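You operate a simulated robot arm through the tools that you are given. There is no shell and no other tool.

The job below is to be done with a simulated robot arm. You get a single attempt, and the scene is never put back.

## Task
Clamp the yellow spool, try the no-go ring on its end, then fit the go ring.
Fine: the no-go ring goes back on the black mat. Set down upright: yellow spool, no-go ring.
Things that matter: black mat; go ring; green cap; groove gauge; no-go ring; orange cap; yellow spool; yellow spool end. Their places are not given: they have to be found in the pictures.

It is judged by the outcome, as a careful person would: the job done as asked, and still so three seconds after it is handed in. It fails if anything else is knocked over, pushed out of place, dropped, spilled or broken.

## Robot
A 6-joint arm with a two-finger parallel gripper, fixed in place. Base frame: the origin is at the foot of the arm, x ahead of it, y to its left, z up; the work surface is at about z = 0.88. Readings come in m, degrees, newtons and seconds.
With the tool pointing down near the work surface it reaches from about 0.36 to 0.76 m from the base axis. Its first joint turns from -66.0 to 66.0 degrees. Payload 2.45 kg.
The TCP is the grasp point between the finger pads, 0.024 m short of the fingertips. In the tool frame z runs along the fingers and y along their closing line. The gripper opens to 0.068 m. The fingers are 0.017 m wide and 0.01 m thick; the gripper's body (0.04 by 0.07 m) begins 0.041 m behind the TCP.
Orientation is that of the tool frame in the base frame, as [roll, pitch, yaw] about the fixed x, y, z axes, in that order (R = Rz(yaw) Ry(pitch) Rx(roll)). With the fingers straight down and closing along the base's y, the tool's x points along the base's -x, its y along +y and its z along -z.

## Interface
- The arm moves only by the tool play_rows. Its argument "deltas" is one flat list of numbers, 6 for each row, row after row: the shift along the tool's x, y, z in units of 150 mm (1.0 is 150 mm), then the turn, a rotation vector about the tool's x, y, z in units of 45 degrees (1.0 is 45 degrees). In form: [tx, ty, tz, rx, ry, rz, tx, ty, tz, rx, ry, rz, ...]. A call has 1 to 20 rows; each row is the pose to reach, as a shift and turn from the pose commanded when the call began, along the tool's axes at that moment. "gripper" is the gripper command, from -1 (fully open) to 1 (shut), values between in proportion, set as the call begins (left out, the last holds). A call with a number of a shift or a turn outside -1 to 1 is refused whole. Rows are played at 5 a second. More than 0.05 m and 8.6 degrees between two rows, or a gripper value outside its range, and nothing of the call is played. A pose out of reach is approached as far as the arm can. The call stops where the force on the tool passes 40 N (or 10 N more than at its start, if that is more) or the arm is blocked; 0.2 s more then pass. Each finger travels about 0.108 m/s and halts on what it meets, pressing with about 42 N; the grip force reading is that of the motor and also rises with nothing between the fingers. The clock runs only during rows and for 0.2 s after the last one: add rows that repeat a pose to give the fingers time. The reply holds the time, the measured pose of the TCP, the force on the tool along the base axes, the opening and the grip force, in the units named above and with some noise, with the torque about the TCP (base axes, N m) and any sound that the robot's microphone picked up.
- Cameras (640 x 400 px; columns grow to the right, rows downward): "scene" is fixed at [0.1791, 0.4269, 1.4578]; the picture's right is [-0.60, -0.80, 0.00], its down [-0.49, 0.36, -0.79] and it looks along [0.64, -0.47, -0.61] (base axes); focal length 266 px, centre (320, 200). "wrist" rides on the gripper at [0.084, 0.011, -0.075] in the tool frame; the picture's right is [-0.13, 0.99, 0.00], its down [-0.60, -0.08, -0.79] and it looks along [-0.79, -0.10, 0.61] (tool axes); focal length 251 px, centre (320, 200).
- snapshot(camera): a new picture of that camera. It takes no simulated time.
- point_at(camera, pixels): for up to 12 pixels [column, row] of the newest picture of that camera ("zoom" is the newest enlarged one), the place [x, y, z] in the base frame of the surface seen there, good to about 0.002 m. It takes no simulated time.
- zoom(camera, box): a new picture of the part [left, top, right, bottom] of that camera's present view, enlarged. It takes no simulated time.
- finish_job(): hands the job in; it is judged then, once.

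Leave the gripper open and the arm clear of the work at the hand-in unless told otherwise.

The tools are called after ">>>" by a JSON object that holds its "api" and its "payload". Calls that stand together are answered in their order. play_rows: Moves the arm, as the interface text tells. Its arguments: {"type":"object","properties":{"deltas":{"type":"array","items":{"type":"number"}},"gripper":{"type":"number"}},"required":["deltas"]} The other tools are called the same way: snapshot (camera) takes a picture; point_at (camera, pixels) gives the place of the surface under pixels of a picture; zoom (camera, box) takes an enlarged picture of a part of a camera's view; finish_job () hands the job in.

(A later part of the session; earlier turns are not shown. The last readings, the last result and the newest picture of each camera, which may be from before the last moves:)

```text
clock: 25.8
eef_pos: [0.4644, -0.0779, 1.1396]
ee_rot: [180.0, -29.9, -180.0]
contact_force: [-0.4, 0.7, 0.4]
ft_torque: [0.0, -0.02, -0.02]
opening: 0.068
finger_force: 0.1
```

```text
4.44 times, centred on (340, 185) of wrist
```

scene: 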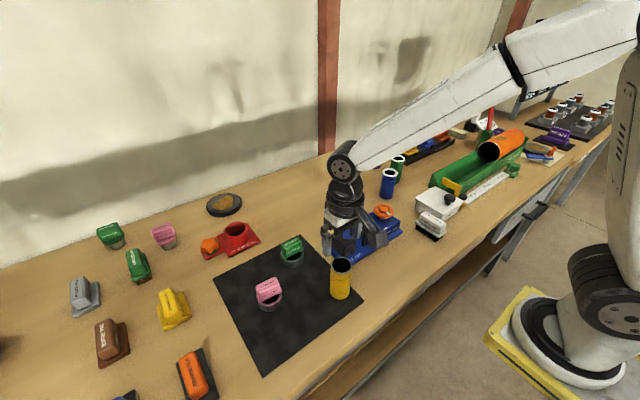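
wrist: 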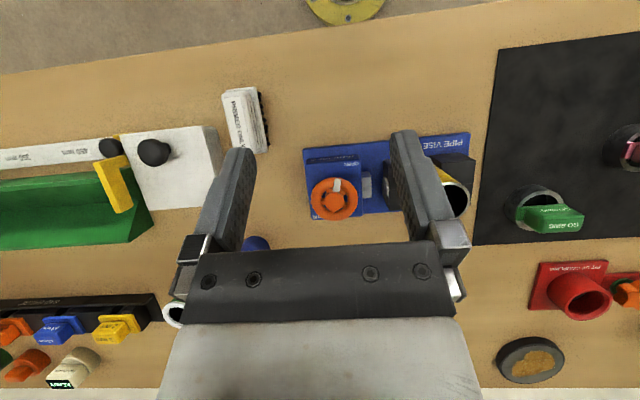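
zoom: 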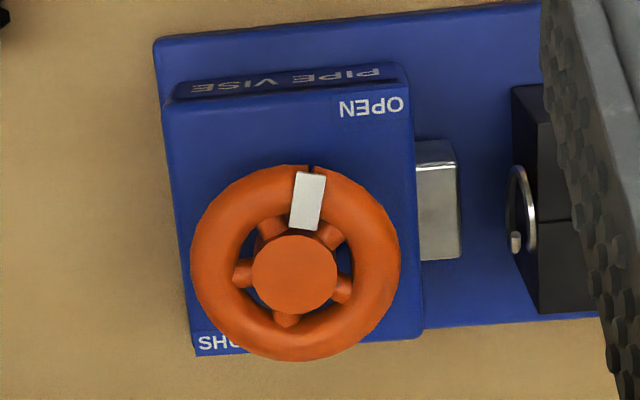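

The wheel centre is at about (0.549,-0.080), with a diameter of about 59 mm and its top at z≈0.961. I'll straighten the tool above it and lower around the rim.

>>> {"api": "play_rows", "payload": {"deltas": [-0.13, -0.002, 0.04, 0, -0.111, 0, -0.26, -0.004, 0.08, 0, -0.222, 0, -0.39, -0.006, 0.12, 0, -0.333, 0, -0.52, -0.009, 0.16, 0, -0.444, 0, -0.65, -0.011, 0.2, 0, -0.556, 0, -0.789, -0.013, 0.237, 0, -0.667, 0, -0.789, -0.013, 0.237, 0, -0.667, 0]}}

>>> {"api": "snapshot", "payload": {"camera": "wrist"}}

>>> {"api": "zoom", "payload": {"camera": "wrist", "box": [240, 0, 480, 150]}}

>>> {"api": "zoom", "payload": {"camera": "scene", "box": [330, 140, 450, 260]}}

```text
clock: 27.4
eef_pos: [0.5475, -0.08, 1.0483]
ee_rot: [180.0, 0.0, -179.9]
contact_force: [0.9, 0.5, -0.3]
ft_torque: [0.02, 0.0, 0.0]
opening: 0.0678
finger_force: 0.0
```

```text
taken
```

wrist: 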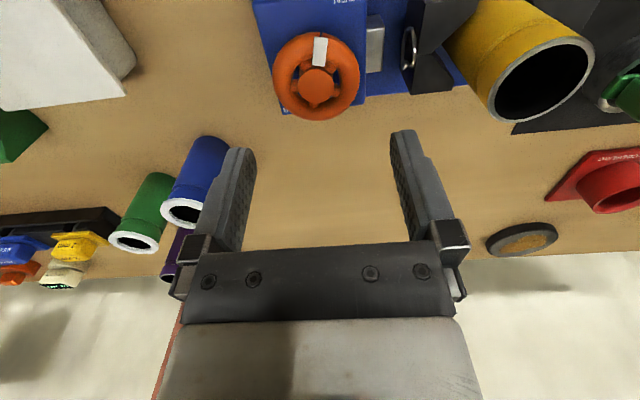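

```text
2.67 times, centred on (360, 75) of wrist
```

zoom: 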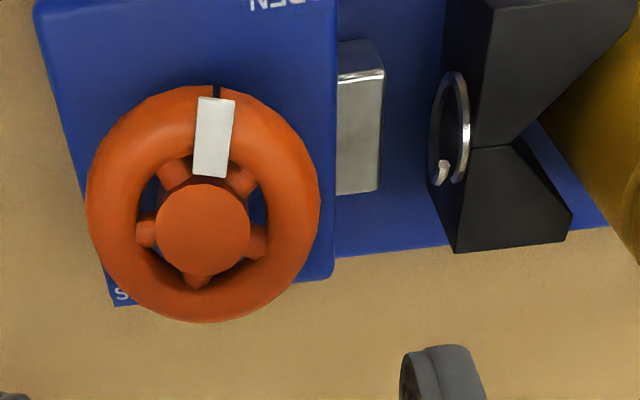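

```text
3.33 times, centred on (390, 200) of scene
```

zoom: 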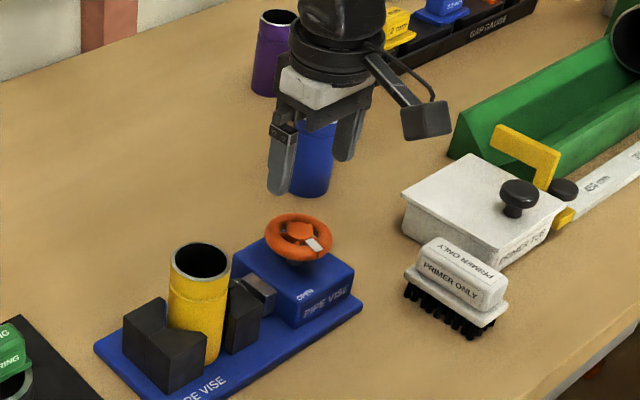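

The view from directly above is good. I'll re-measure the wheel centre and the neighbouring blue spool for clearance.

>>> {"api": "zoom", "payload": {"camera": "wrist", "box": [240, 0, 480, 150]}}

>>> {"api": "point_at", "payload": {"camera": "zoom", "pixels": [[96, 210], [312, 200], [205, 92], [200, 315], [203, 228], [214, 135], [130, 120], [285, 280], [470, 30], [480, 150]]}}

>>> {"api": "point_at", "payload": {"camera": "wrist", "pixels": [[168, 210], [198, 210], [183, 220], [110, 240], [205, 150]]}}

```text
2.67 times, centred on (360, 75) of wrist
```

zoom: 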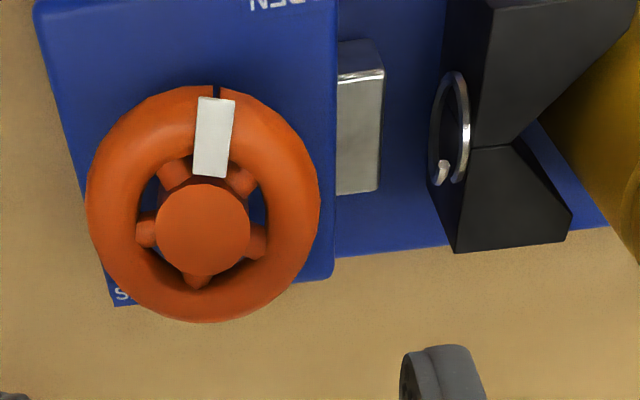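

```text
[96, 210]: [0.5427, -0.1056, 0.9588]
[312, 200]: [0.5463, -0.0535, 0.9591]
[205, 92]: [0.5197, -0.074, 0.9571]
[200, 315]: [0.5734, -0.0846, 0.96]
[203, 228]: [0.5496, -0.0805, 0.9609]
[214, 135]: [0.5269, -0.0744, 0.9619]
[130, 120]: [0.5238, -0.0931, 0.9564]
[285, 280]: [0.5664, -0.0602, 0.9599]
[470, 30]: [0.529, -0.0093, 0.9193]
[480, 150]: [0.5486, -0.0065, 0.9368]
```

```text
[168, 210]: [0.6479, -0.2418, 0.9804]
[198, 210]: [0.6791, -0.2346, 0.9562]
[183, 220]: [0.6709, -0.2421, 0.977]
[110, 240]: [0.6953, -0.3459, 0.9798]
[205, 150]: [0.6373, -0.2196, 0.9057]
```

The wheel is centred at (0.548,-0.080), directly under the TCP, and the neighbours are far away. I'll descend 91 mm around the rim.

>>> {"api": "play_rows", "payload": {"deltas": [0, 0, 0.1, 0, 0, 0, 0, 0, 0.22, 0, 0, 0, 0, 0, 0.34, 0, 0, 0, 0, 0, 0.42, 0, 0, 0, 0, 0, 0.5, 0, 0, 0, 0, 0, 0.56, 0, 0, 0, 0, 0, 0.608, 0, 0, 0, 0, 0, 0.608, 0, 0, 0], "gripper": -1}}

>>> {"api": "snapshot", "payload": {"camera": "wrist"}}

>>> {"api": "zoom", "payload": {"camera": "scene", "box": [330, 150, 440, 260]}}

```text
clock: 29.2
eef_pos: [0.5495, -0.0805, 0.9595]
ee_rot: [-179.9, 0.1, -179.9]
contact_force: [0.0, 0.2, 0.1]
ft_torque: [-0.03, 0.01, 0.02]
opening: 0.0678
finger_force: 0.0
```

```text
taken
```

wrist: 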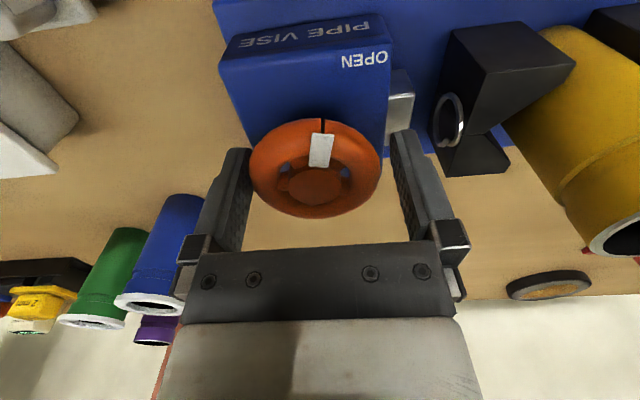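

```text
3.64 times, centred on (385, 205) of scene
```

zoom: 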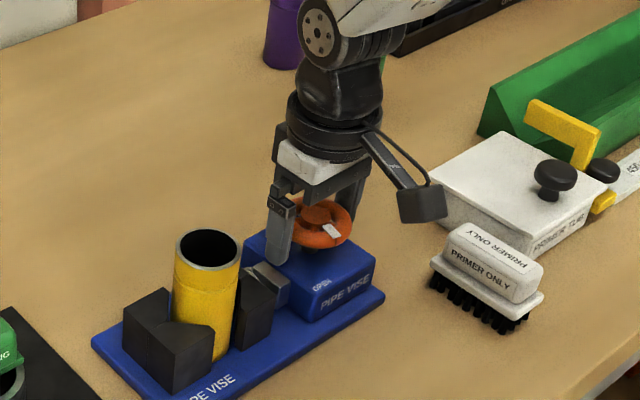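

The fingers straddle the rim. I'll lower 3.5 mm more so the pads meet the rim's mid-height, then close.

>>> {"api": "play_rows", "payload": {"deltas": [0, 0, 0.023, 0, 0, 0, 0, 0, 0.023, 0, 0, 0]}}

>>> {"api": "play_rows", "payload": {"deltas": [0, 0, 0, 0, 0, 0, 0, 0, 0, 0, 0, 0, 0, 0, 0, 0, 0, 0, 0, 0, 0, 0, 0, 0], "gripper": 1}}

>>> {"api": "snapshot", "payload": {"camera": "wrist"}}

```text
clock: 29.8
eef_pos: [0.5492, -0.0793, 0.9568]
ee_rot: [180.0, 0.1, -179.8]
contact_force: [-0.5, -0.4, -0.8]
ft_torque: [0.06, 0.05, 0.02]
opening: 0.068
finger_force: 0.1
```

```text
clock: 30.8
eef_pos: [0.5491, -0.082, 0.9563]
ee_rot: [-179.9, 0.1, -179.9]
contact_force: [0.6, -34.1, -5.9]
ft_torque: [-0.21, -0.25, 0.06]
opening: 0.0581
finger_force: 45.1
```

```text
taken
```

wrist: 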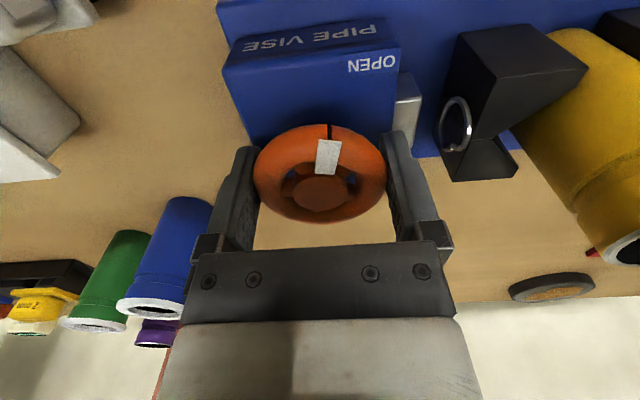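

The rim is gripped at 58.1 mm opening, but there is −34 N side force. The wheel centre must be slightly further in −y, so I'll shift −1.5 mm to relieve it.

>>> {"api": "play_rows", "payload": {"deltas": [0, -0.005, 0, 0, 0, 0, 0, -0.01, 0, 0, 0, 0, 0, -0.01, 0, 0, 0, 0]}}

```text
clock: 31.6
eef_pos: [0.5488, -0.0813, 0.9565]
ee_rot: [-179.8, 0.1, -179.8]
contact_force: [-3.9, -27.3, 4.9]
ft_torque: [-0.39, 0.03, -0.04]
opening: 0.0581
finger_force: 44.6
```

The side force dropped to −27 N. I'll shift another −3 mm in small steps.

>>> {"api": "play_rows", "payload": {"deltas": [0, -0.007, 0, 0, 0, 0, 0, -0.014, 0, 0, 0, 0, 0, -0.02, 0, 0, 0, 0, 0, -0.02, 0, 0, 0, 0]}}

```text
clock: 32.6
eef_pos: [0.5489, -0.0821, 0.9558]
ee_rot: [-180.0, 0.2, -179.8]
contact_force: [-0.2, 3.5, 14.6]
ft_torque: [-0.27, 0.44, 0.17]
opening: 0.0581
finger_force: 45.0
```

The side force is now balanced at 3.5 N. I'll raise 0.7 mm to relieve the vertical load and try a small clockwise turn of 14° about tool +z.

>>> {"api": "play_rows", "payload": {"deltas": [0, 0, -0.005, 0, 0, 0, 0, 0, -0.005, 0, 0, 0.08, 0, 0, -0.005, 0, 0, 0.16, 0, 0, -0.005, 0, 0, 0.24, 0, 0, -0.005, 0, 0, 0.32, 0, 0, -0.005, 0, 0, 0.32]}}

>>> {"api": "snapshot", "payload": {"camera": "wrist"}}

>>> {"api": "zoom", "payload": {"camera": "scene", "box": [330, 150, 440, 260]}}

```text
clock: 34.0
eef_pos: [0.5489, -0.0824, 0.9551]
ee_rot: [-180.0, 0.0, 165.7]
contact_force: [6.0, 17.7, 3.4]
ft_torque: [-0.08, -1.14, 0.08]
opening: 0.0581
finger_force: 44.9
```

```text
taken
```

wrist: 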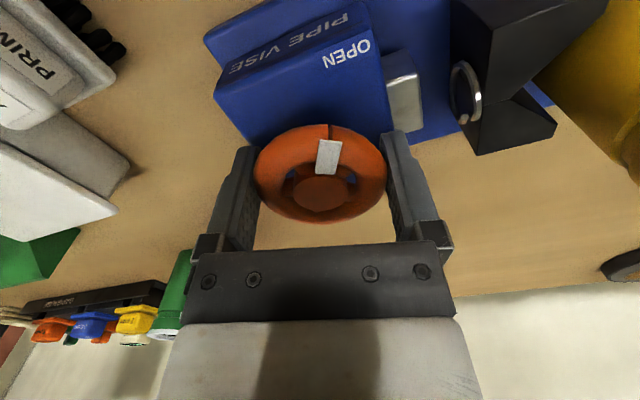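

```text
3.64 times, centred on (385, 205) of scene
```

zoom: 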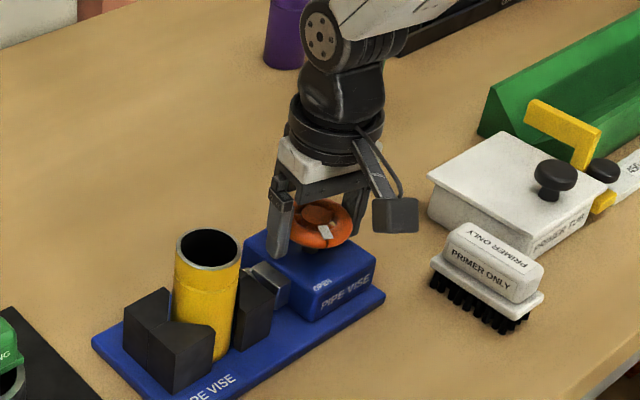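

The wheel turned with the gripper at almost no torque. I'll check whether the moving jaw shifted by measuring its top corners.

>>> {"api": "zoom", "payload": {"camera": "scene", "box": [330, 190, 410, 260]}}

>>> {"api": "point_at", "payload": {"camera": "wrist", "pixels": [[500, 100], [455, 60], [445, 20], [400, 70], [385, 60], [410, 115]]}}

```text
5.71 times, centred on (370, 225) of scene
```

zoom: 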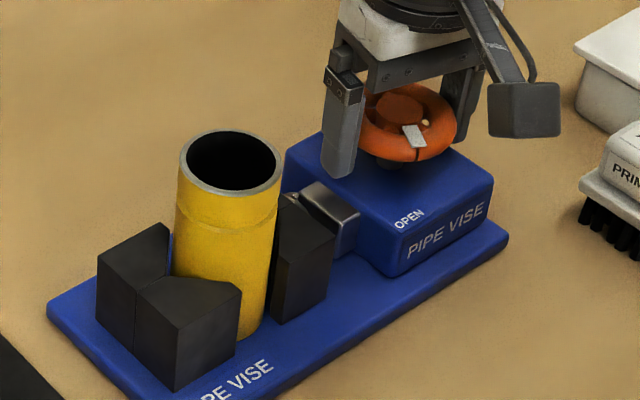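

```text
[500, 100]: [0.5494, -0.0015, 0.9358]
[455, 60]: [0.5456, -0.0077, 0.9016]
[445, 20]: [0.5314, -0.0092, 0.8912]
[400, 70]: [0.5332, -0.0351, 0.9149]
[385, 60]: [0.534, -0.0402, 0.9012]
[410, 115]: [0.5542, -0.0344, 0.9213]
```

>>> {"api": "point_at", "payload": {"camera": "zoom", "pixels": [[328, 238], [310, 225], [295, 212], [290, 255], [283, 265], [345, 215], [330, 200]]}}

```text
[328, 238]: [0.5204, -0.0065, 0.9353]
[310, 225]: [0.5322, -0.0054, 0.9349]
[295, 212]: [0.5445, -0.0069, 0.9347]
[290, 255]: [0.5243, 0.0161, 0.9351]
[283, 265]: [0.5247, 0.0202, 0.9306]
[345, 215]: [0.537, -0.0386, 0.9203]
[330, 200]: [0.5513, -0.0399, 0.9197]
```

The jaw may have moved a millimetre or so. I'll continue clockwise another 32° and compare.

>>> {"api": "play_rows", "payload": {"deltas": [0, 0, 0, 0, 0, 0.1, 0, 0, 0, 0, 0, 0.2, 0, 0, 0, 0, 0, 0.3, 0, 0, 0, 0, 0, 0.4, 0, 0, 0, 0, 0, 0.5, 0, 0, 0, 0, 0, 0.6, 0, 0, 0, 0, 0, 0.7, 0, 0, 0, 0, 0, 0.7]}}

>>> {"api": "zoom", "payload": {"camera": "scene", "box": [330, 190, 410, 260]}}

>>> {"api": "snapshot", "payload": {"camera": "wrist"}}

```text
clock: 35.8
eef_pos: [0.5493, -0.0814, 0.9557]
ee_rot: [-180.0, 0.1, 134.2]
contact_force: [18.2, 21.7, -5.9]
ft_torque: [0.39, 0.9, 0.08]
opening: 0.0578
finger_force: 45.1
```

```text
5.71 times, centred on (370, 225) of scene
```

zoom: 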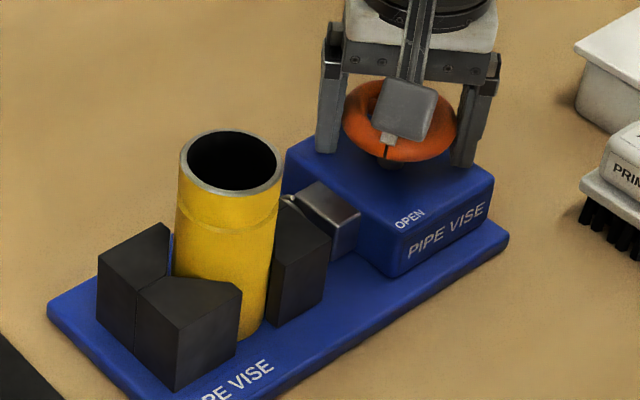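

```text
taken
```

wrist: 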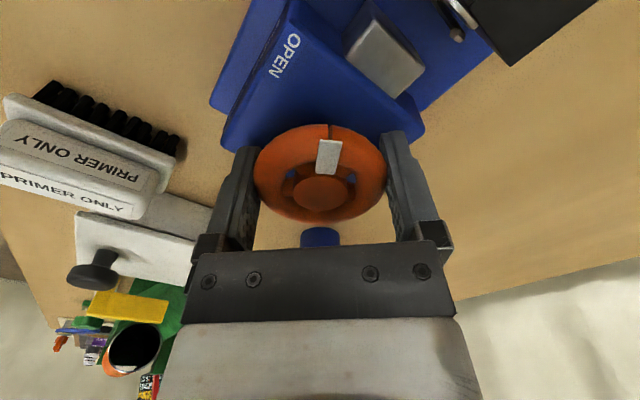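

Clockwise closes the jaw. There is about 28 N side force along the closing line, so I'll re-centre +3 mm in tool y and then turn another 36°.

>>> {"api": "play_rows", "payload": {"deltas": [0, 0.01, 0, 0, 0, 0, 0, 0.02, 0, 0, 0, 0, 0, 0.02, 0, 0, 0, 0]}}

>>> {"api": "play_rows", "payload": {"deltas": [0, 0, 0, 0, 0, 0.1, 0, 0, 0, 0, 0, 0.2, 0, 0, 0, 0, 0, 0.3, 0, 0, 0, 0, 0, 0.4, 0, 0, 0, 0, 0, 0.5, 0, 0, 0, 0, 0, 0.6, 0, 0, 0, 0, 0, 0.7, 0, 0, 0, 0, 0, 0.8, 0, 0, 0, 0, 0, 0.8]}}

>>> {"api": "zoom", "payload": {"camera": "scene", "box": [330, 190, 410, 260]}}

>>> {"api": "snapshot", "payload": {"camera": "wrist"}}

```text
clock: 36.6
eef_pos: [0.5498, -0.0821, 0.9557]
ee_rot: [-179.8, -0.1, 134.2]
contact_force: [-13.8, 2.1, 6.0]
ft_torque: [-0.79, -0.67, 0.02]
opening: 0.0579
finger_force: 44.6
```

```text
clock: 38.6
eef_pos: [0.5507, -0.0814, 0.9553]
ee_rot: [-180.0, 0.0, 98.1]
contact_force: [-11.7, -10.4, -5.1]
ft_torque: [0.71, 0.65, -0.03]
opening: 0.0578
finger_force: 45.3
```

```text
5.71 times, centred on (370, 225) of scene
```

zoom: 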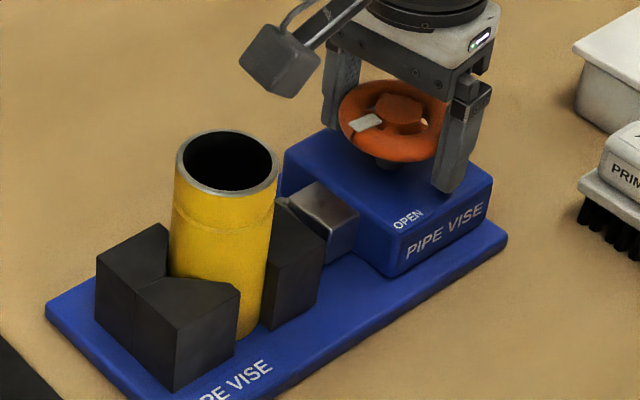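

```text
taken
```

wrist: 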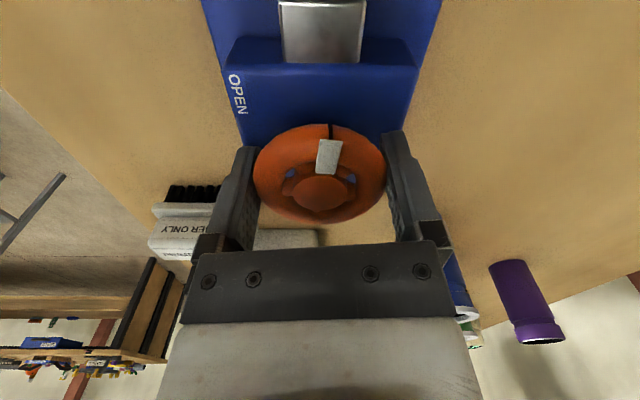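

The jaw is closing and the spool is nearly touched. The pointer is now towards +y. I'll continue 36° clockwise while watching the torque.

>>> {"api": "play_rows", "payload": {"deltas": [0, -0.005, 0, 0, 0, 0.1, 0, -0.01, 0, 0, 0, 0.2, 0, -0.01, 0, 0, 0, 0.3, 0, -0.01, 0, 0, 0, 0.4, 0, -0.01, 0, 0, 0, 0.5, 0, -0.01, 0, 0, 0, 0.6, 0, -0.01, 0, 0, 0, 0.7, 0, -0.01, 0, 0, 0, 0.8, 0, -0.01, 0, 0, 0, 0.8]}}

>>> {"api": "zoom", "payload": {"camera": "scene", "box": [330, 190, 410, 260]}}

>>> {"api": "snapshot", "payload": {"camera": "wrist"}}

```text
clock: 40.6
eef_pos: [0.5506, -0.0809, 0.9556]
ee_rot: [179.9, -0.1, 62.1]
contact_force: [13.7, -13.3, -27.5]
ft_torque: [-0.52, 0.27, 0.03]
opening: 0.058
finger_force: 44.8
```

```text
5.71 times, centred on (370, 225) of scene
```

zoom: 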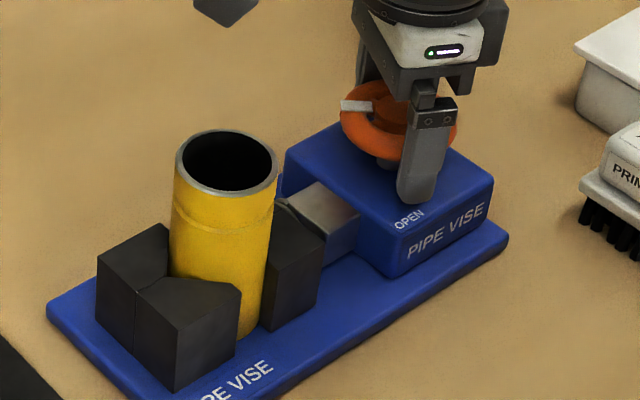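

```text
taken
```

wrist: 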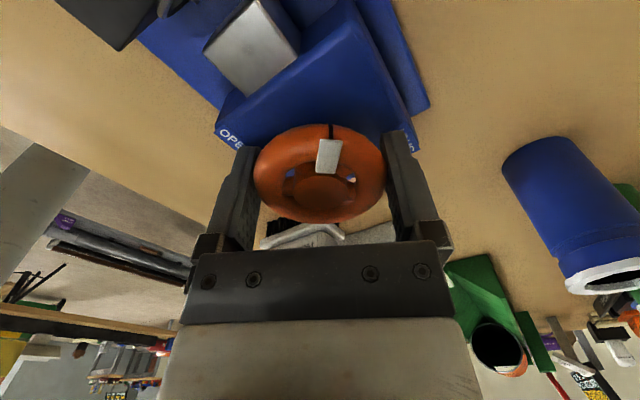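

Torque is still near zero, so it isn't clamped yet. The vertical pull is −27 N, so I'll lower 1.5 mm to relieve it and turn another 36°.

>>> {"api": "play_rows", "payload": {"deltas": [0, 0, 0.005, 0, 0, 0, 0, 0, 0.01, 0, 0, 0, 0, 0, 0.01, 0, 0, 0]}}

>>> {"api": "play_rows", "payload": {"deltas": [0, 0, 0, 0, 0, 0.1, 0, 0, 0, 0, 0, 0.2, 0, 0, 0, 0, 0, 0.3, 0, 0, 0, 0, 0, 0.4, 0, 0, 0, 0, 0, 0.5, 0, 0, 0, 0, 0, 0.6, 0, 0, 0, 0, 0, 0.7, 0, 0, 0, 0, 0, 0.8, 0, 0, 0, 0, 0, 0.8]}}

>>> {"api": "zoom", "payload": {"camera": "scene", "box": [330, 190, 410, 260]}}

>>> {"api": "snapshot", "payload": {"camera": "wrist"}}

```text
clock: 41.4
eef_pos: [0.5501, -0.0818, 0.9548]
ee_rot: [179.9, 0.0, 62.2]
contact_force: [11.3, -12.8, 0.5]
ft_torque: [0.21, 1.17, -0.01]
opening: 0.0577
finger_force: 44.6
```

```text
clock: 43.4
eef_pos: [0.5517, -0.0821, 0.9549]
ee_rot: [179.8, -0.3, 26.2]
contact_force: [7.2, -15.6, 26.4]
ft_torque: [-0.44, 0.94, 0.09]
opening: 0.0577
finger_force: 44.9
```

```text
5.71 times, centred on (370, 225) of scene
```

zoom: 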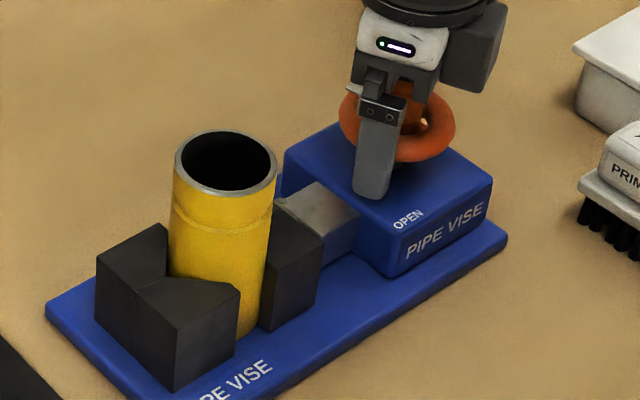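

```text
taken
```

wrist: 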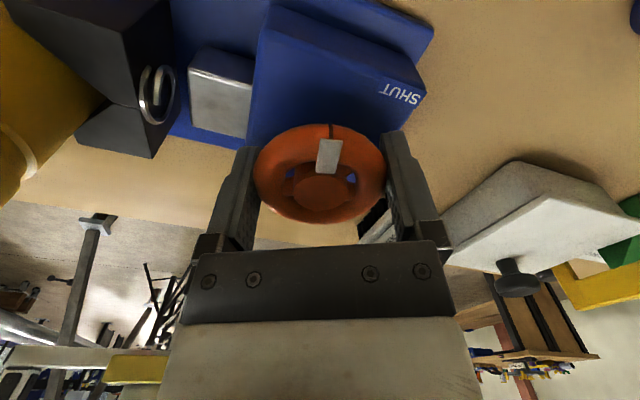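

A total of 154° has been turned, SHUT is coming into line with the pointer, and torque is still low. I'll raise 1 mm to ease the +26 N and continue 30°.

>>> {"api": "play_rows", "payload": {"deltas": [0, 0, -0.005, 0, 0, 0, 0, 0, -0.007, 0, 0, 0, 0, 0, -0.007, 0, 0, 0]}}

>>> {"api": "play_rows", "payload": {"deltas": [0, 0, 0, 0, 0, 0.08, 0, 0, 0, 0, 0, 0.16, 0, 0, 0, 0, 0, 0.24, 0, 0, 0, 0, 0, 0.32, 0, 0, 0, 0, 0, 0.4, 0, 0, 0, 0, 0, 0.48, 0, 0, 0, 0, 0, 0.56, 0, 0, 0, 0, 0, 0.64, 0, 0, 0, 0, 0, 0.64]}}

>>> {"api": "zoom", "payload": {"camera": "scene", "box": [330, 190, 410, 260]}}

>>> {"api": "snapshot", "payload": {"camera": "wrist"}}

```text
clock: 44.2
eef_pos: [0.5509, -0.0816, 0.9548]
ee_rot: [179.8, -0.3, 26.1]
contact_force: [12.0, -10.1, 8.6]
ft_torque: [0.37, -1.22, 0.0]
opening: 0.0578
finger_force: 45.2
```

```text
clock: 46.2
eef_pos: [0.5509, -0.0828, 0.956]
ee_rot: [179.9, -0.1, -2.7]
contact_force: [8.4, -16.1, 9.2]
ft_torque: [-0.56, -0.74, 0.18]
opening: 0.0578
finger_force: 45.0
```

```text
5.71 times, centred on (370, 225) of scene
```

zoom: 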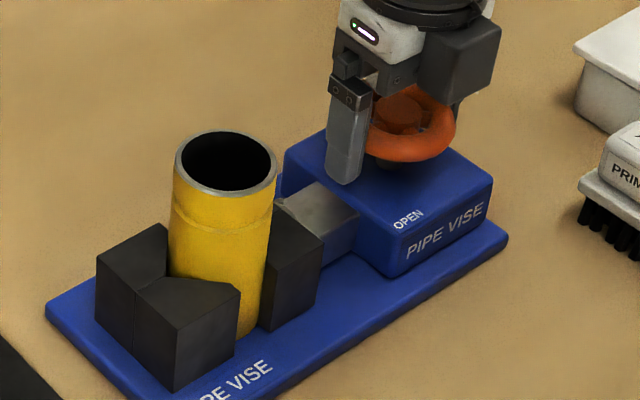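

```text
taken
```

wrist: 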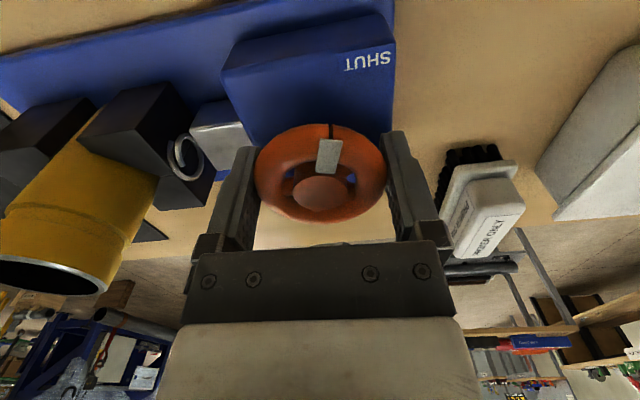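

A total of 183° has been turned. The pointer now sits relative to SHUT exactly as it sat to OPEN at the start. I'll check whether the jaw holds the spool.

>>> {"api": "zoom", "payload": {"camera": "wrist", "box": [0, 80, 240, 230]}}

>>> {"api": "zoom", "payload": {"camera": "scene", "box": [335, 205, 385, 245]}}

>>> {"api": "point_at", "payload": {"camera": "zoom", "pixels": [[390, 150], [440, 190], [350, 210], [300, 130], [200, 150], [60, 160]]}}

```text
2.67 times, centred on (120, 155) of wrist
```

zoom: 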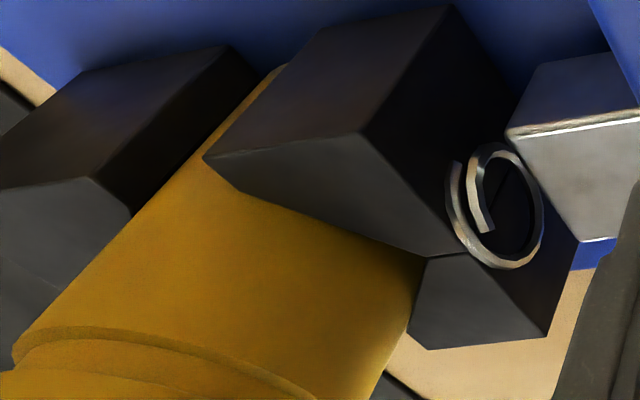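

```text
10.00 times, centred on (360, 225) of scene
```

zoom: 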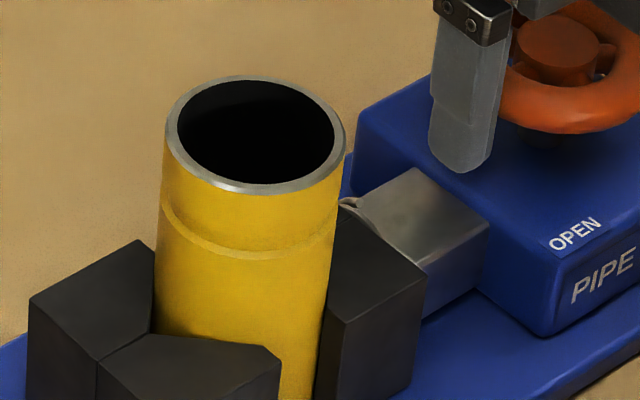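

```text
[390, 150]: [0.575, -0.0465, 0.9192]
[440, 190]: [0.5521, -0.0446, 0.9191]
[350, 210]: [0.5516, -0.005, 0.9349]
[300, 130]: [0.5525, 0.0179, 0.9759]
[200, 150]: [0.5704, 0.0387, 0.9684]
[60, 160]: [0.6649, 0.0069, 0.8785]
```

The ram is pressing a coil spring against the moving jaw, and the jaw touches the spool. I'll try 10° more to feel whether it is at the end of travel.

>>> {"api": "play_rows", "payload": {"deltas": [0, 0, 0, 0, 0, 0.06, 0, 0, 0, 0, 0, 0.12, 0, 0, 0, 0, 0, 0.18, 0, 0, 0, 0, 0, 0.22, 0, 0, 0, 0, 0, 0.22]}}

>>> {"api": "snapshot", "payload": {"camera": "wrist"}}

>>> {"api": "zoom", "payload": {"camera": "scene", "box": [335, 205, 385, 245]}}

```text
clock: 46.7
eef_pos: [0.5502, -0.0815, 0.9546]
ee_rot: [-179.0, -0.4, -4.8]
contact_force: [5.5, 8.0, -3.6]
ft_torque: [-0.53, 0.43, 0.15]
opening: 0.0578
finger_force: 45.0
out of reach, approached as far as the arm can: row 1, 2
stopped in row 2: the force on the tool passed its limit at 51 N (the readings are from after the stop); the commanded pose is now the measured one
```

```text
taken
```

wrist: 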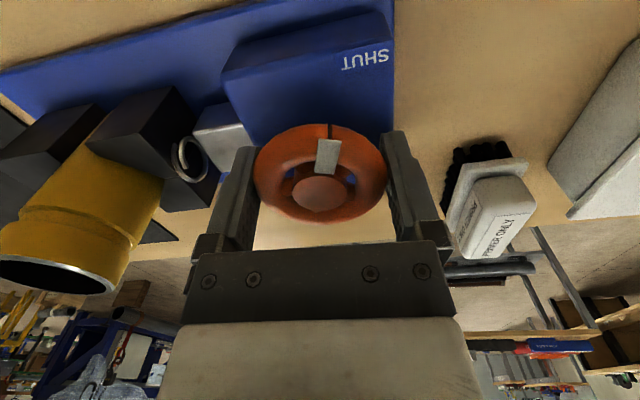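

```text
10.00 times, centred on (360, 225) of scene
```

zoom: 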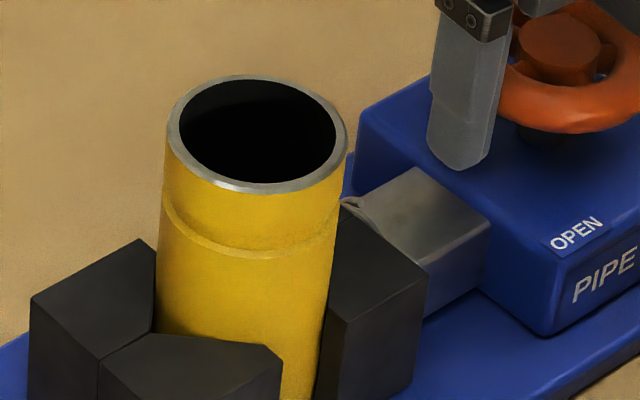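

The arm's wrist limit is reached at about 185° of turn. I'll release the wheel, rise, and look at the pointer and the jaw.

>>> {"api": "play_rows", "payload": {"deltas": [0, 0, 0, 0, 0, 0, 0, 0, 0, 0, 0, 0, 0, 0, 0, 0, 0, 0], "gripper": -1}}

>>> {"api": "snapshot", "payload": {"camera": "wrist"}}

>>> {"api": "zoom", "payload": {"camera": "scene", "box": [330, 190, 410, 260]}}

```text
clock: 47.5
eef_pos: [0.5505, -0.0821, 0.9555]
ee_rot: [-179.0, -0.4, -5.0]
contact_force: [-0.5, 0.1, -0.5]
ft_torque: [0.0, 0.02, -0.01]
opening: 0.0681
finger_force: 0.0
```

```text
taken
```

wrist: 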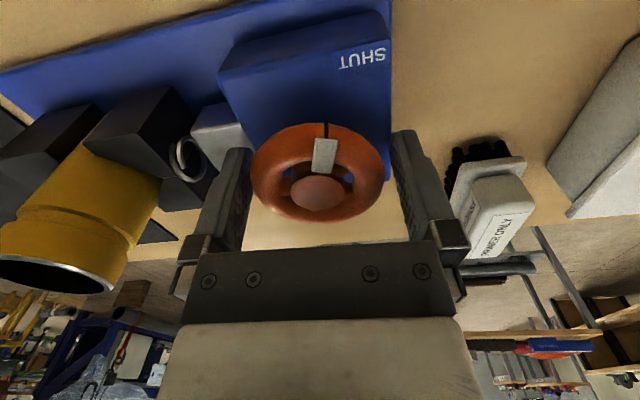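

```text
5.71 times, centred on (370, 225) of scene
```

zoom: 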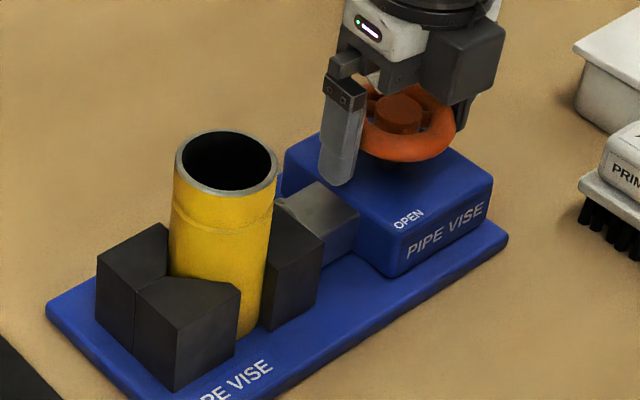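

The wheel stayed in place after release. I'll rise 75 mm and unwind the wrist 45° counter-clockwise to look down at the vise.

>>> {"api": "play_rows", "payload": {"deltas": [0, 0, -0.15, 0, 0, 0, 0, 0, -0.35, 0, 0, 0, 0, 0, -0.55, 0, 0, 0, 0, 0, -0.6, 0, 0, -0.15, 0, 0, -0.6, 0, 0, -0.32, 0, 0, -0.6, 0, 0, -0.49, 0, 0, -0.6, 0, 0, -0.66, 0, 0, -0.6, 0, 0, -0.83, 0, 0, -0.6, 0, 0, -1.0, 0, 0, -0.6, 0, 0, -1.0]}}

>>> {"api": "snapshot", "payload": {"camera": "wrist"}}

>>> {"api": "zoom", "payload": {"camera": "scene", "box": [330, 190, 410, 260]}}

```text
clock: 49.7
eef_pos: [0.5491, -0.0858, 1.0453]
ee_rot: [-179.5, -1.0, 40.1]
contact_force: [0.1, -0.2, -0.7]
ft_torque: [-0.01, 0.0, -0.02]
opening: 0.0679
finger_force: 0.0
```

```text
taken
```

wrist: 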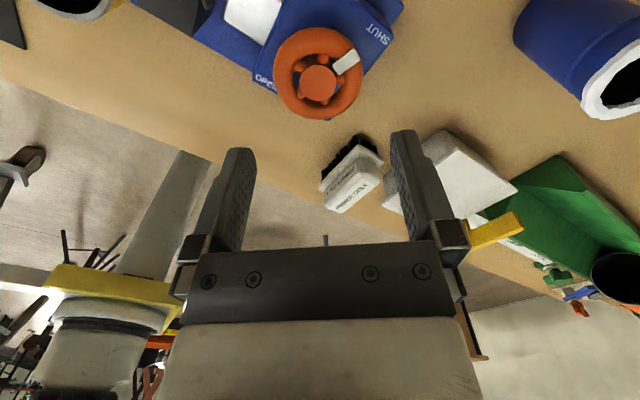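

```text
5.71 times, centred on (370, 225) of scene
```

zoom: 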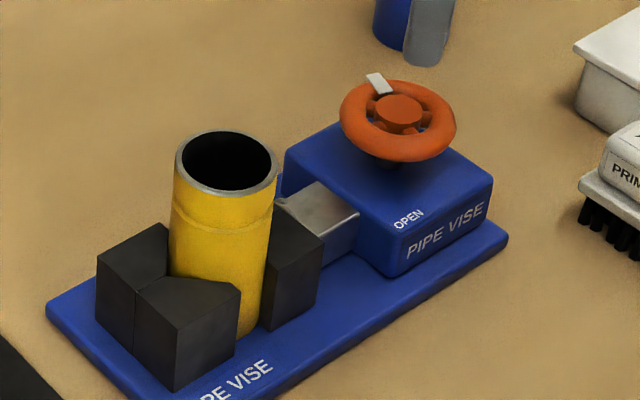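

The pointer now points to the far side, but I want to be sure the screw is at its end. I'll correct the slight tilt, descend again here at yaw 40, and feel the wheel with small steps.

>>> {"api": "play_rows", "payload": {"deltas": [0.022, -0.016, 0.0, -0.011, -0.022, 0, 0.022, -0.016, 0.15, -0.011, -0.022, 0, 0.022, -0.016, 0.3, -0.011, -0.022, 0, 0.022, -0.016, 0.45, -0.011, -0.022, 0, 0.022, -0.016, 0.54, -0.011, -0.022, 0, 0.022, -0.016, 0.595, -0.011, -0.022, 0, 0.022, -0.016, 0.595, -0.011, -0.022, 0]}}

>>> {"api": "snapshot", "payload": {"camera": "wrist"}}

```text
clock: 51.3
eef_pos: [0.5516, -0.0801, 0.9564]
ee_rot: [179.9, 0.0, 40.0]
contact_force: [0.2, -0.1, -0.3]
ft_torque: [0.0, 0.0, 0.0]
opening: 0.0679
finger_force: 0.1
```

```text
taken
```

wrist: 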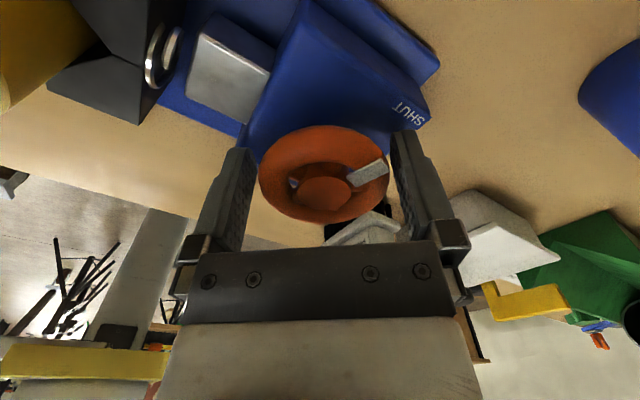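

The pointer tab is close to the right pad, so I'll turn the open gripper 21° clockwise and nudge the centring. Then I'll close and try turning further.

>>> {"api": "play_rows", "payload": {"deltas": [-0.014, 0.006, 0, 0, 0, 0.12, -0.014, 0.006, 0, 0, 0, 0.24, -0.014, 0.006, 0, 0, 0, 0.36, -0.014, 0.006, 0, 0, 0, 0.47, -0.014, 0.006, 0, 0, 0, 0.47]}}

>>> {"api": "play_rows", "payload": {"deltas": [0, 0, 0, 0, 0, 0, 0, 0, 0, 0, 0, 0, 0, 0, 0, 0, 0, 0], "gripper": 1}}

>>> {"api": "snapshot", "payload": {"camera": "wrist"}}

```text
clock: 52.5
eef_pos: [0.5503, -0.082, 0.9555]
ee_rot: [179.9, 0.0, 18.7]
contact_force: [-0.5, 0.6, 0.7]
ft_torque: [-0.03, 0.0, -0.02]
opening: 0.0681
finger_force: 0.0
```

```text
clock: 53.3
eef_pos: [0.5505, -0.0832, 0.9556]
ee_rot: [179.9, 0.0, 18.9]
contact_force: [0.8, -2.4, -0.3]
ft_torque: [0.22, -0.02, 0.07]
opening: 0.0591
finger_force: 45.1
```

```text
taken
```

wrist: 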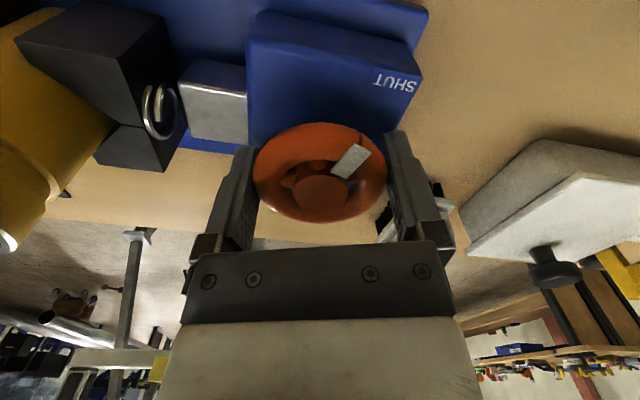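

Gripped cleanly with little side force. Now I'll turn clockwise in small steps, about 8°, and watch the torque and whether the wheel follows.

>>> {"api": "play_rows", "payload": {"deltas": [0, 0, 0, 0, 0, 0.05, 0, 0, 0, 0, 0, 0.1, 0, 0, 0, 0, 0, 0.15, 0, 0, 0, 0, 0, 0.18, 0, 0, 0, 0, 0, 0.18]}}

>>> {"api": "snapshot", "payload": {"camera": "wrist"}}

>>> {"api": "zoom", "payload": {"camera": "scene", "box": [330, 190, 410, 260]}}

```text
clock: 54.5
eef_pos: [0.5506, -0.0824, 0.9566]
ee_rot: [179.9, -0.2, 10.7]
contact_force: [-1.4, -13.2, 5.1]
ft_torque: [-0.1, 0.66, 0.12]
opening: 0.0592
finger_force: 44.8
```

```text
taken
```

wrist: 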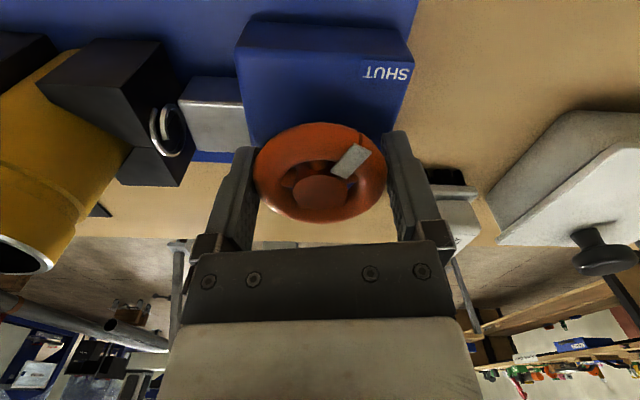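

```text
5.71 times, centred on (370, 225) of scene
```

zoom: 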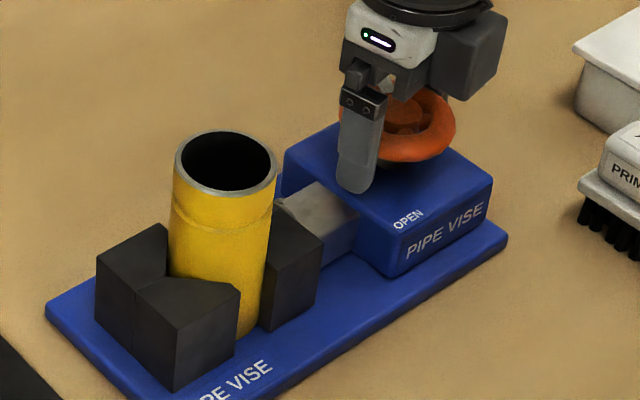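

The wheel still follows freely with 0.12 N m. I'll turn another 12°, staying short of the wrist limit.

>>> {"api": "play_rows", "payload": {"deltas": [0, 0, 0, 0, 0, 0.06, 0, 0, 0, 0, 0, 0.12, 0, 0, 0, 0, 0, 0.18, 0, 0, 0, 0, 0, 0.24, 0, 0, 0, 0, 0, 0.27, 0, 0, 0, 0, 0, 0.27]}}

>>> {"api": "snapshot", "payload": {"camera": "wrist"}}

>>> {"api": "zoom", "payload": {"camera": "scene", "box": [330, 190, 410, 260]}}

```text
clock: 55.9
eef_pos: [0.5514, -0.082, 0.9554]
ee_rot: [179.9, -0.2, -1.4]
contact_force: [13.5, -25.7, -13.0]
ft_torque: [-0.01, -0.54, 1.14]
opening: 0.0598
finger_force: 45.7
```

```text
taken
```

wrist: 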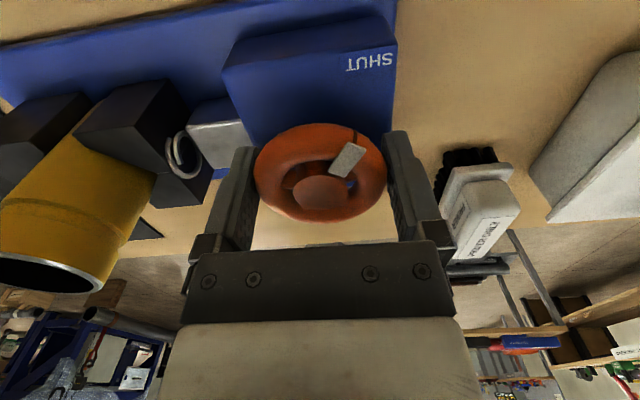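

```text
5.71 times, centred on (370, 225) of scene
```

zoom: 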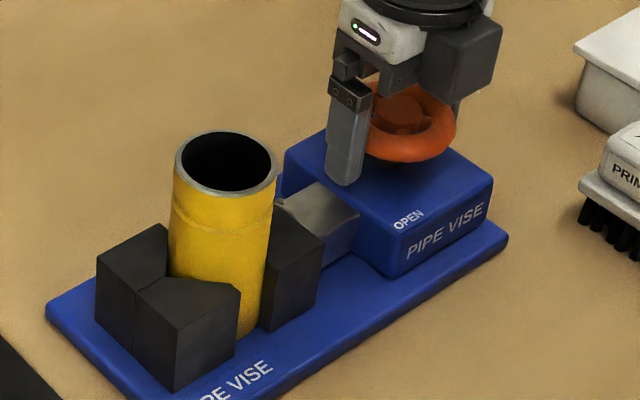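

The torque rose to 1.14 N m and the wheel slipped a few degrees in the pads, so the screw is tight at SHUT. I'll release, rise, and start unwinding the wrist.

>>> {"api": "play_rows", "payload": {"deltas": [0, 0, 0, 0, 0, 0, 0, 0, 0, 0, 0, 0, 0, 0, 0, 0, 0, 0], "gripper": -1}}

>>> {"api": "play_rows", "payload": {"deltas": [0, 0, -0.12, 0, 0, 0, 0, 0, -0.3, 0, 0, 0, 0, 0, -0.5, 0, 0, 0, 0, 0, -0.7, 0, 0, 0, 0, 0, -0.85, 0, 0, -0.15, 0, 0, -0.85, 0, 0, -0.32, 0, 0, -0.85, 0, 0, -0.49, 0, 0, -0.85, 0, 0, -0.66, 0, 0, -0.85, 0, 0, -0.83, 0, 0, -0.85, 0, 0, -1.0]}}

>>> {"api": "play_rows", "payload": {"deltas": [0, 0, 0, 0, 0, -0.17, 0, 0, 0, 0, 0, -0.34, 0, 0, 0, 0, 0, -0.51, 0, 0, 0, 0, 0, -0.68, 0, 0, 0, 0, 0, -0.85, 0, 0, 0, 0, 0, -1.0]}}

>>> {"api": "zoom", "payload": {"camera": "scene", "box": [330, 190, 410, 260]}}

```text
clock: 56.7
eef_pos: [0.5502, -0.0821, 0.9563]
ee_rot: [179.9, 0.0, -1.4]
contact_force: [-0.1, 0.1, -0.3]
ft_torque: [-0.02, -0.01, 0.0]
opening: 0.0681
finger_force: 0.0
```

```text
clock: 58.9
eef_pos: [0.5498, -0.0812, 1.0836]
ee_rot: [179.8, 0.0, 43.8]
contact_force: [-0.2, 0.1, 0.3]
ft_torque: [0.0, 0.05, -0.02]
opening: 0.0681
finger_force: 0.0
```

```text
clock: 60.3
eef_pos: [0.5503, -0.0806, 1.0836]
ee_rot: [179.9, 0.1, 88.8]
contact_force: [-0.2, 0.2, -0.1]
ft_torque: [0.03, -0.03, 0.01]
opening: 0.0681
finger_force: 0.0
```

```text
5.71 times, centred on (370, 225) of scene
```

zoom: 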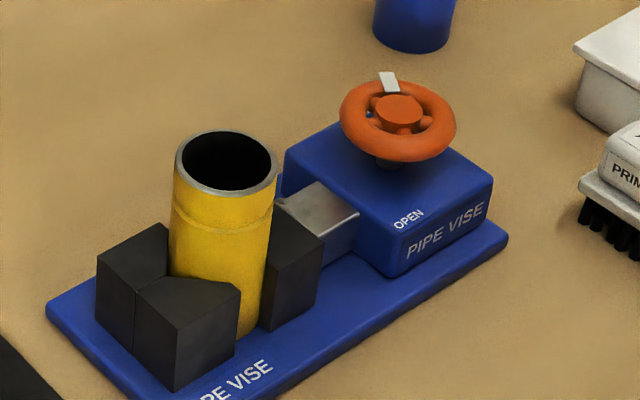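

The wheel turned slightly further and the spool is held. At yaw ≈89 the fingers close along x, which suits the ring handles. I'll travel left at height towards the rings and tilt for a top view.

>>> {"api": "play_rows", "payload": {"deltas": [0.2, 0, -0.1, 0, 0, 0, 0.4, 0, -0.2, 0, 0, 0, 0.6, 0, -0.3, 0, 0, 0, 0.8, 0, -0.4, 0, 0, 0, 1.0, 0, -0.4, 0, 0, 0]}}

>>> {"api": "play_rows", "payload": {"deltas": [0.2, -0.04, 0, 0, 0, 0, 0.4, -0.08, 0, 0, 0, 0, 0.6, -0.12, 0, 0, 0, 0, 0.8, -0.16, 0, 0, 0, 0, 1.0, -0.2, 0, 0, 0, 0]}}

>>> {"api": "play_rows", "payload": {"deltas": [0.17, 0, 0, 0, 0.111, 0, 0.34, 0, 0, 0, 0.222, 0, 0.51, 0, 0, 0, 0.333, 0, 0.68, 0, 0, 0, 0.444, 0, 0.85, 0, 0, 0, 0.556, 0, 1.0, 0, 0, 0, 0.667, 0, 1.0, 0, 0, 0, 0.667, 0]}}

>>> {"api": "snapshot", "payload": {"camera": "wrist"}}

```text
clock: 61.5
eef_pos: [0.552, 0.0712, 1.1454]
ee_rot: [180.0, 0.2, 88.6]
contact_force: [-0.1, -0.6, -0.1]
ft_torque: [-0.02, -0.01, 0.02]
opening: 0.068
finger_force: 0.0
```

```text
clock: 62.7
eef_pos: [0.5272, 0.2205, 1.141]
ee_rot: [179.8, 0.1, 88.6]
contact_force: [-0.3, 0.0, 0.4]
ft_torque: [-0.02, -0.02, 0.01]
opening: 0.0679
finger_force: 0.0
```

```text
clock: 64.3
eef_pos: [0.5313, 0.3697, 1.1428]
ee_rot: [179.9, -30.0, 88.7]
contact_force: [0.1, -0.1, 0.1]
ft_torque: [-0.02, 0.01, 0.02]
opening: 0.068
finger_force: 0.1
```

```text
taken
```

wrist: 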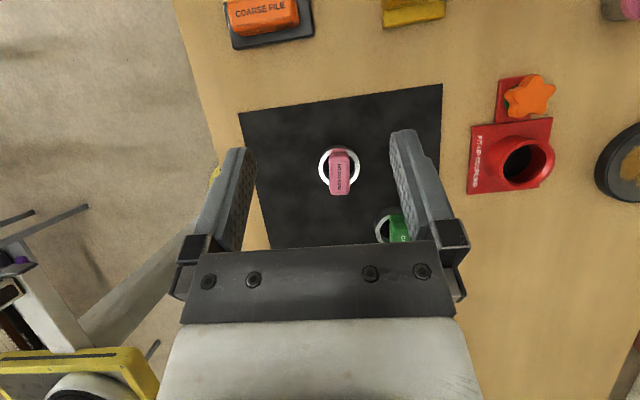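

The pink no-go ring is at (339,170) between the fingers and the green go ring is at (392,228). I'll zoom in on the no-go ring and measure its handle and ring.

>>> {"api": "zoom", "payload": {"camera": "wrist", "box": [300, 135, 380, 205]}}

>>> {"api": "point_at", "payload": {"camera": "wrist", "pixels": [[333, 157], [346, 155], [339, 156], [340, 172], [333, 190], [346, 190], [340, 190], [322, 168], [357, 165], [339, 148], [322, 175], [356, 178]]}}

```text
5.71 times, centred on (340, 170) of wrist
```

zoom: 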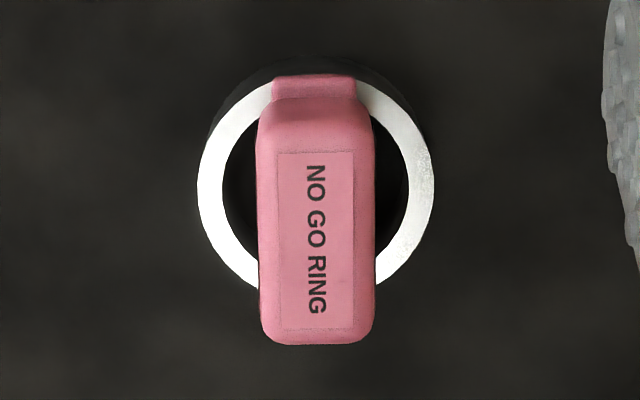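

```text
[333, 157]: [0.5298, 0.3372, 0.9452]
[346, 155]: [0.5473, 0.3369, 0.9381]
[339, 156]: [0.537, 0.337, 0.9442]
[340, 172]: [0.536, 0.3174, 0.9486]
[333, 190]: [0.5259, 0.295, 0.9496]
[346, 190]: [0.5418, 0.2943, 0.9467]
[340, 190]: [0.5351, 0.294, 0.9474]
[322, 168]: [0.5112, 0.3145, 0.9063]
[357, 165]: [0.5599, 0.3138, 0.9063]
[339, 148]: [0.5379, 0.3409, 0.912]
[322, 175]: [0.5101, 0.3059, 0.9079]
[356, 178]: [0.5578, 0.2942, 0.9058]
```

The handle is about 26 mm wide and its ring about 58 mm across. I'll measure the handle edges and ring edges precisely in the zoomed picture.

>>> {"api": "zoom", "payload": {"camera": "wrist", "box": [300, 135, 380, 205]}}

>>> {"api": "point_at", "payload": {"camera": "zoom", "pixels": [[276, 160], [354, 160], [278, 325], [353, 325], [203, 180], [429, 180], [216, 180], [414, 180], [250, 100], [375, 95], [252, 280], [385, 272]]}}

>>> {"api": "point_at", "payload": {"camera": "zoom", "pixels": [[262, 240], [370, 240], [262, 180], [370, 180], [316, 335], [316, 120], [284, 85], [345, 85], [265, 320], [368, 320]]}}

```text
5.71 times, centred on (340, 170) of wrist
```

zoom: 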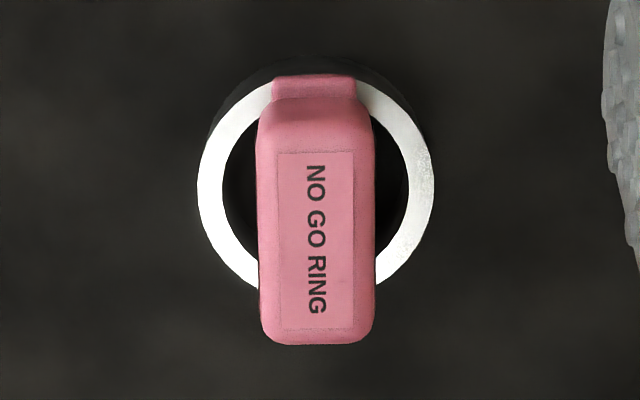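

```text
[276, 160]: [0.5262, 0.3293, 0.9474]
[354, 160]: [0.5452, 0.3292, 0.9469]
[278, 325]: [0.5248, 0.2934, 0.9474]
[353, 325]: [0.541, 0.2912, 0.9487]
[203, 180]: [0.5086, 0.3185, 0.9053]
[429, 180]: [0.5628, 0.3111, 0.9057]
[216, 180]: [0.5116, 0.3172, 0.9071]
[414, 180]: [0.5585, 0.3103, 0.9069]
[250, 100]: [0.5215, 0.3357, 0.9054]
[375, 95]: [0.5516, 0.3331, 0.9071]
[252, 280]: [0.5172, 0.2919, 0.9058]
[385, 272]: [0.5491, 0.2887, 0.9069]
```

```text
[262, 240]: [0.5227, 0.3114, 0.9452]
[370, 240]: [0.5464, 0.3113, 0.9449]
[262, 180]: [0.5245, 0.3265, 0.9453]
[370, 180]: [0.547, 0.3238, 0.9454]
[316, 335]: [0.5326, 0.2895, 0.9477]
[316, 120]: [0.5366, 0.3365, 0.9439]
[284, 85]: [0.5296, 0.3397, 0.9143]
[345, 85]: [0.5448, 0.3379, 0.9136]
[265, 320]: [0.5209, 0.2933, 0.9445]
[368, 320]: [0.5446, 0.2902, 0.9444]
```

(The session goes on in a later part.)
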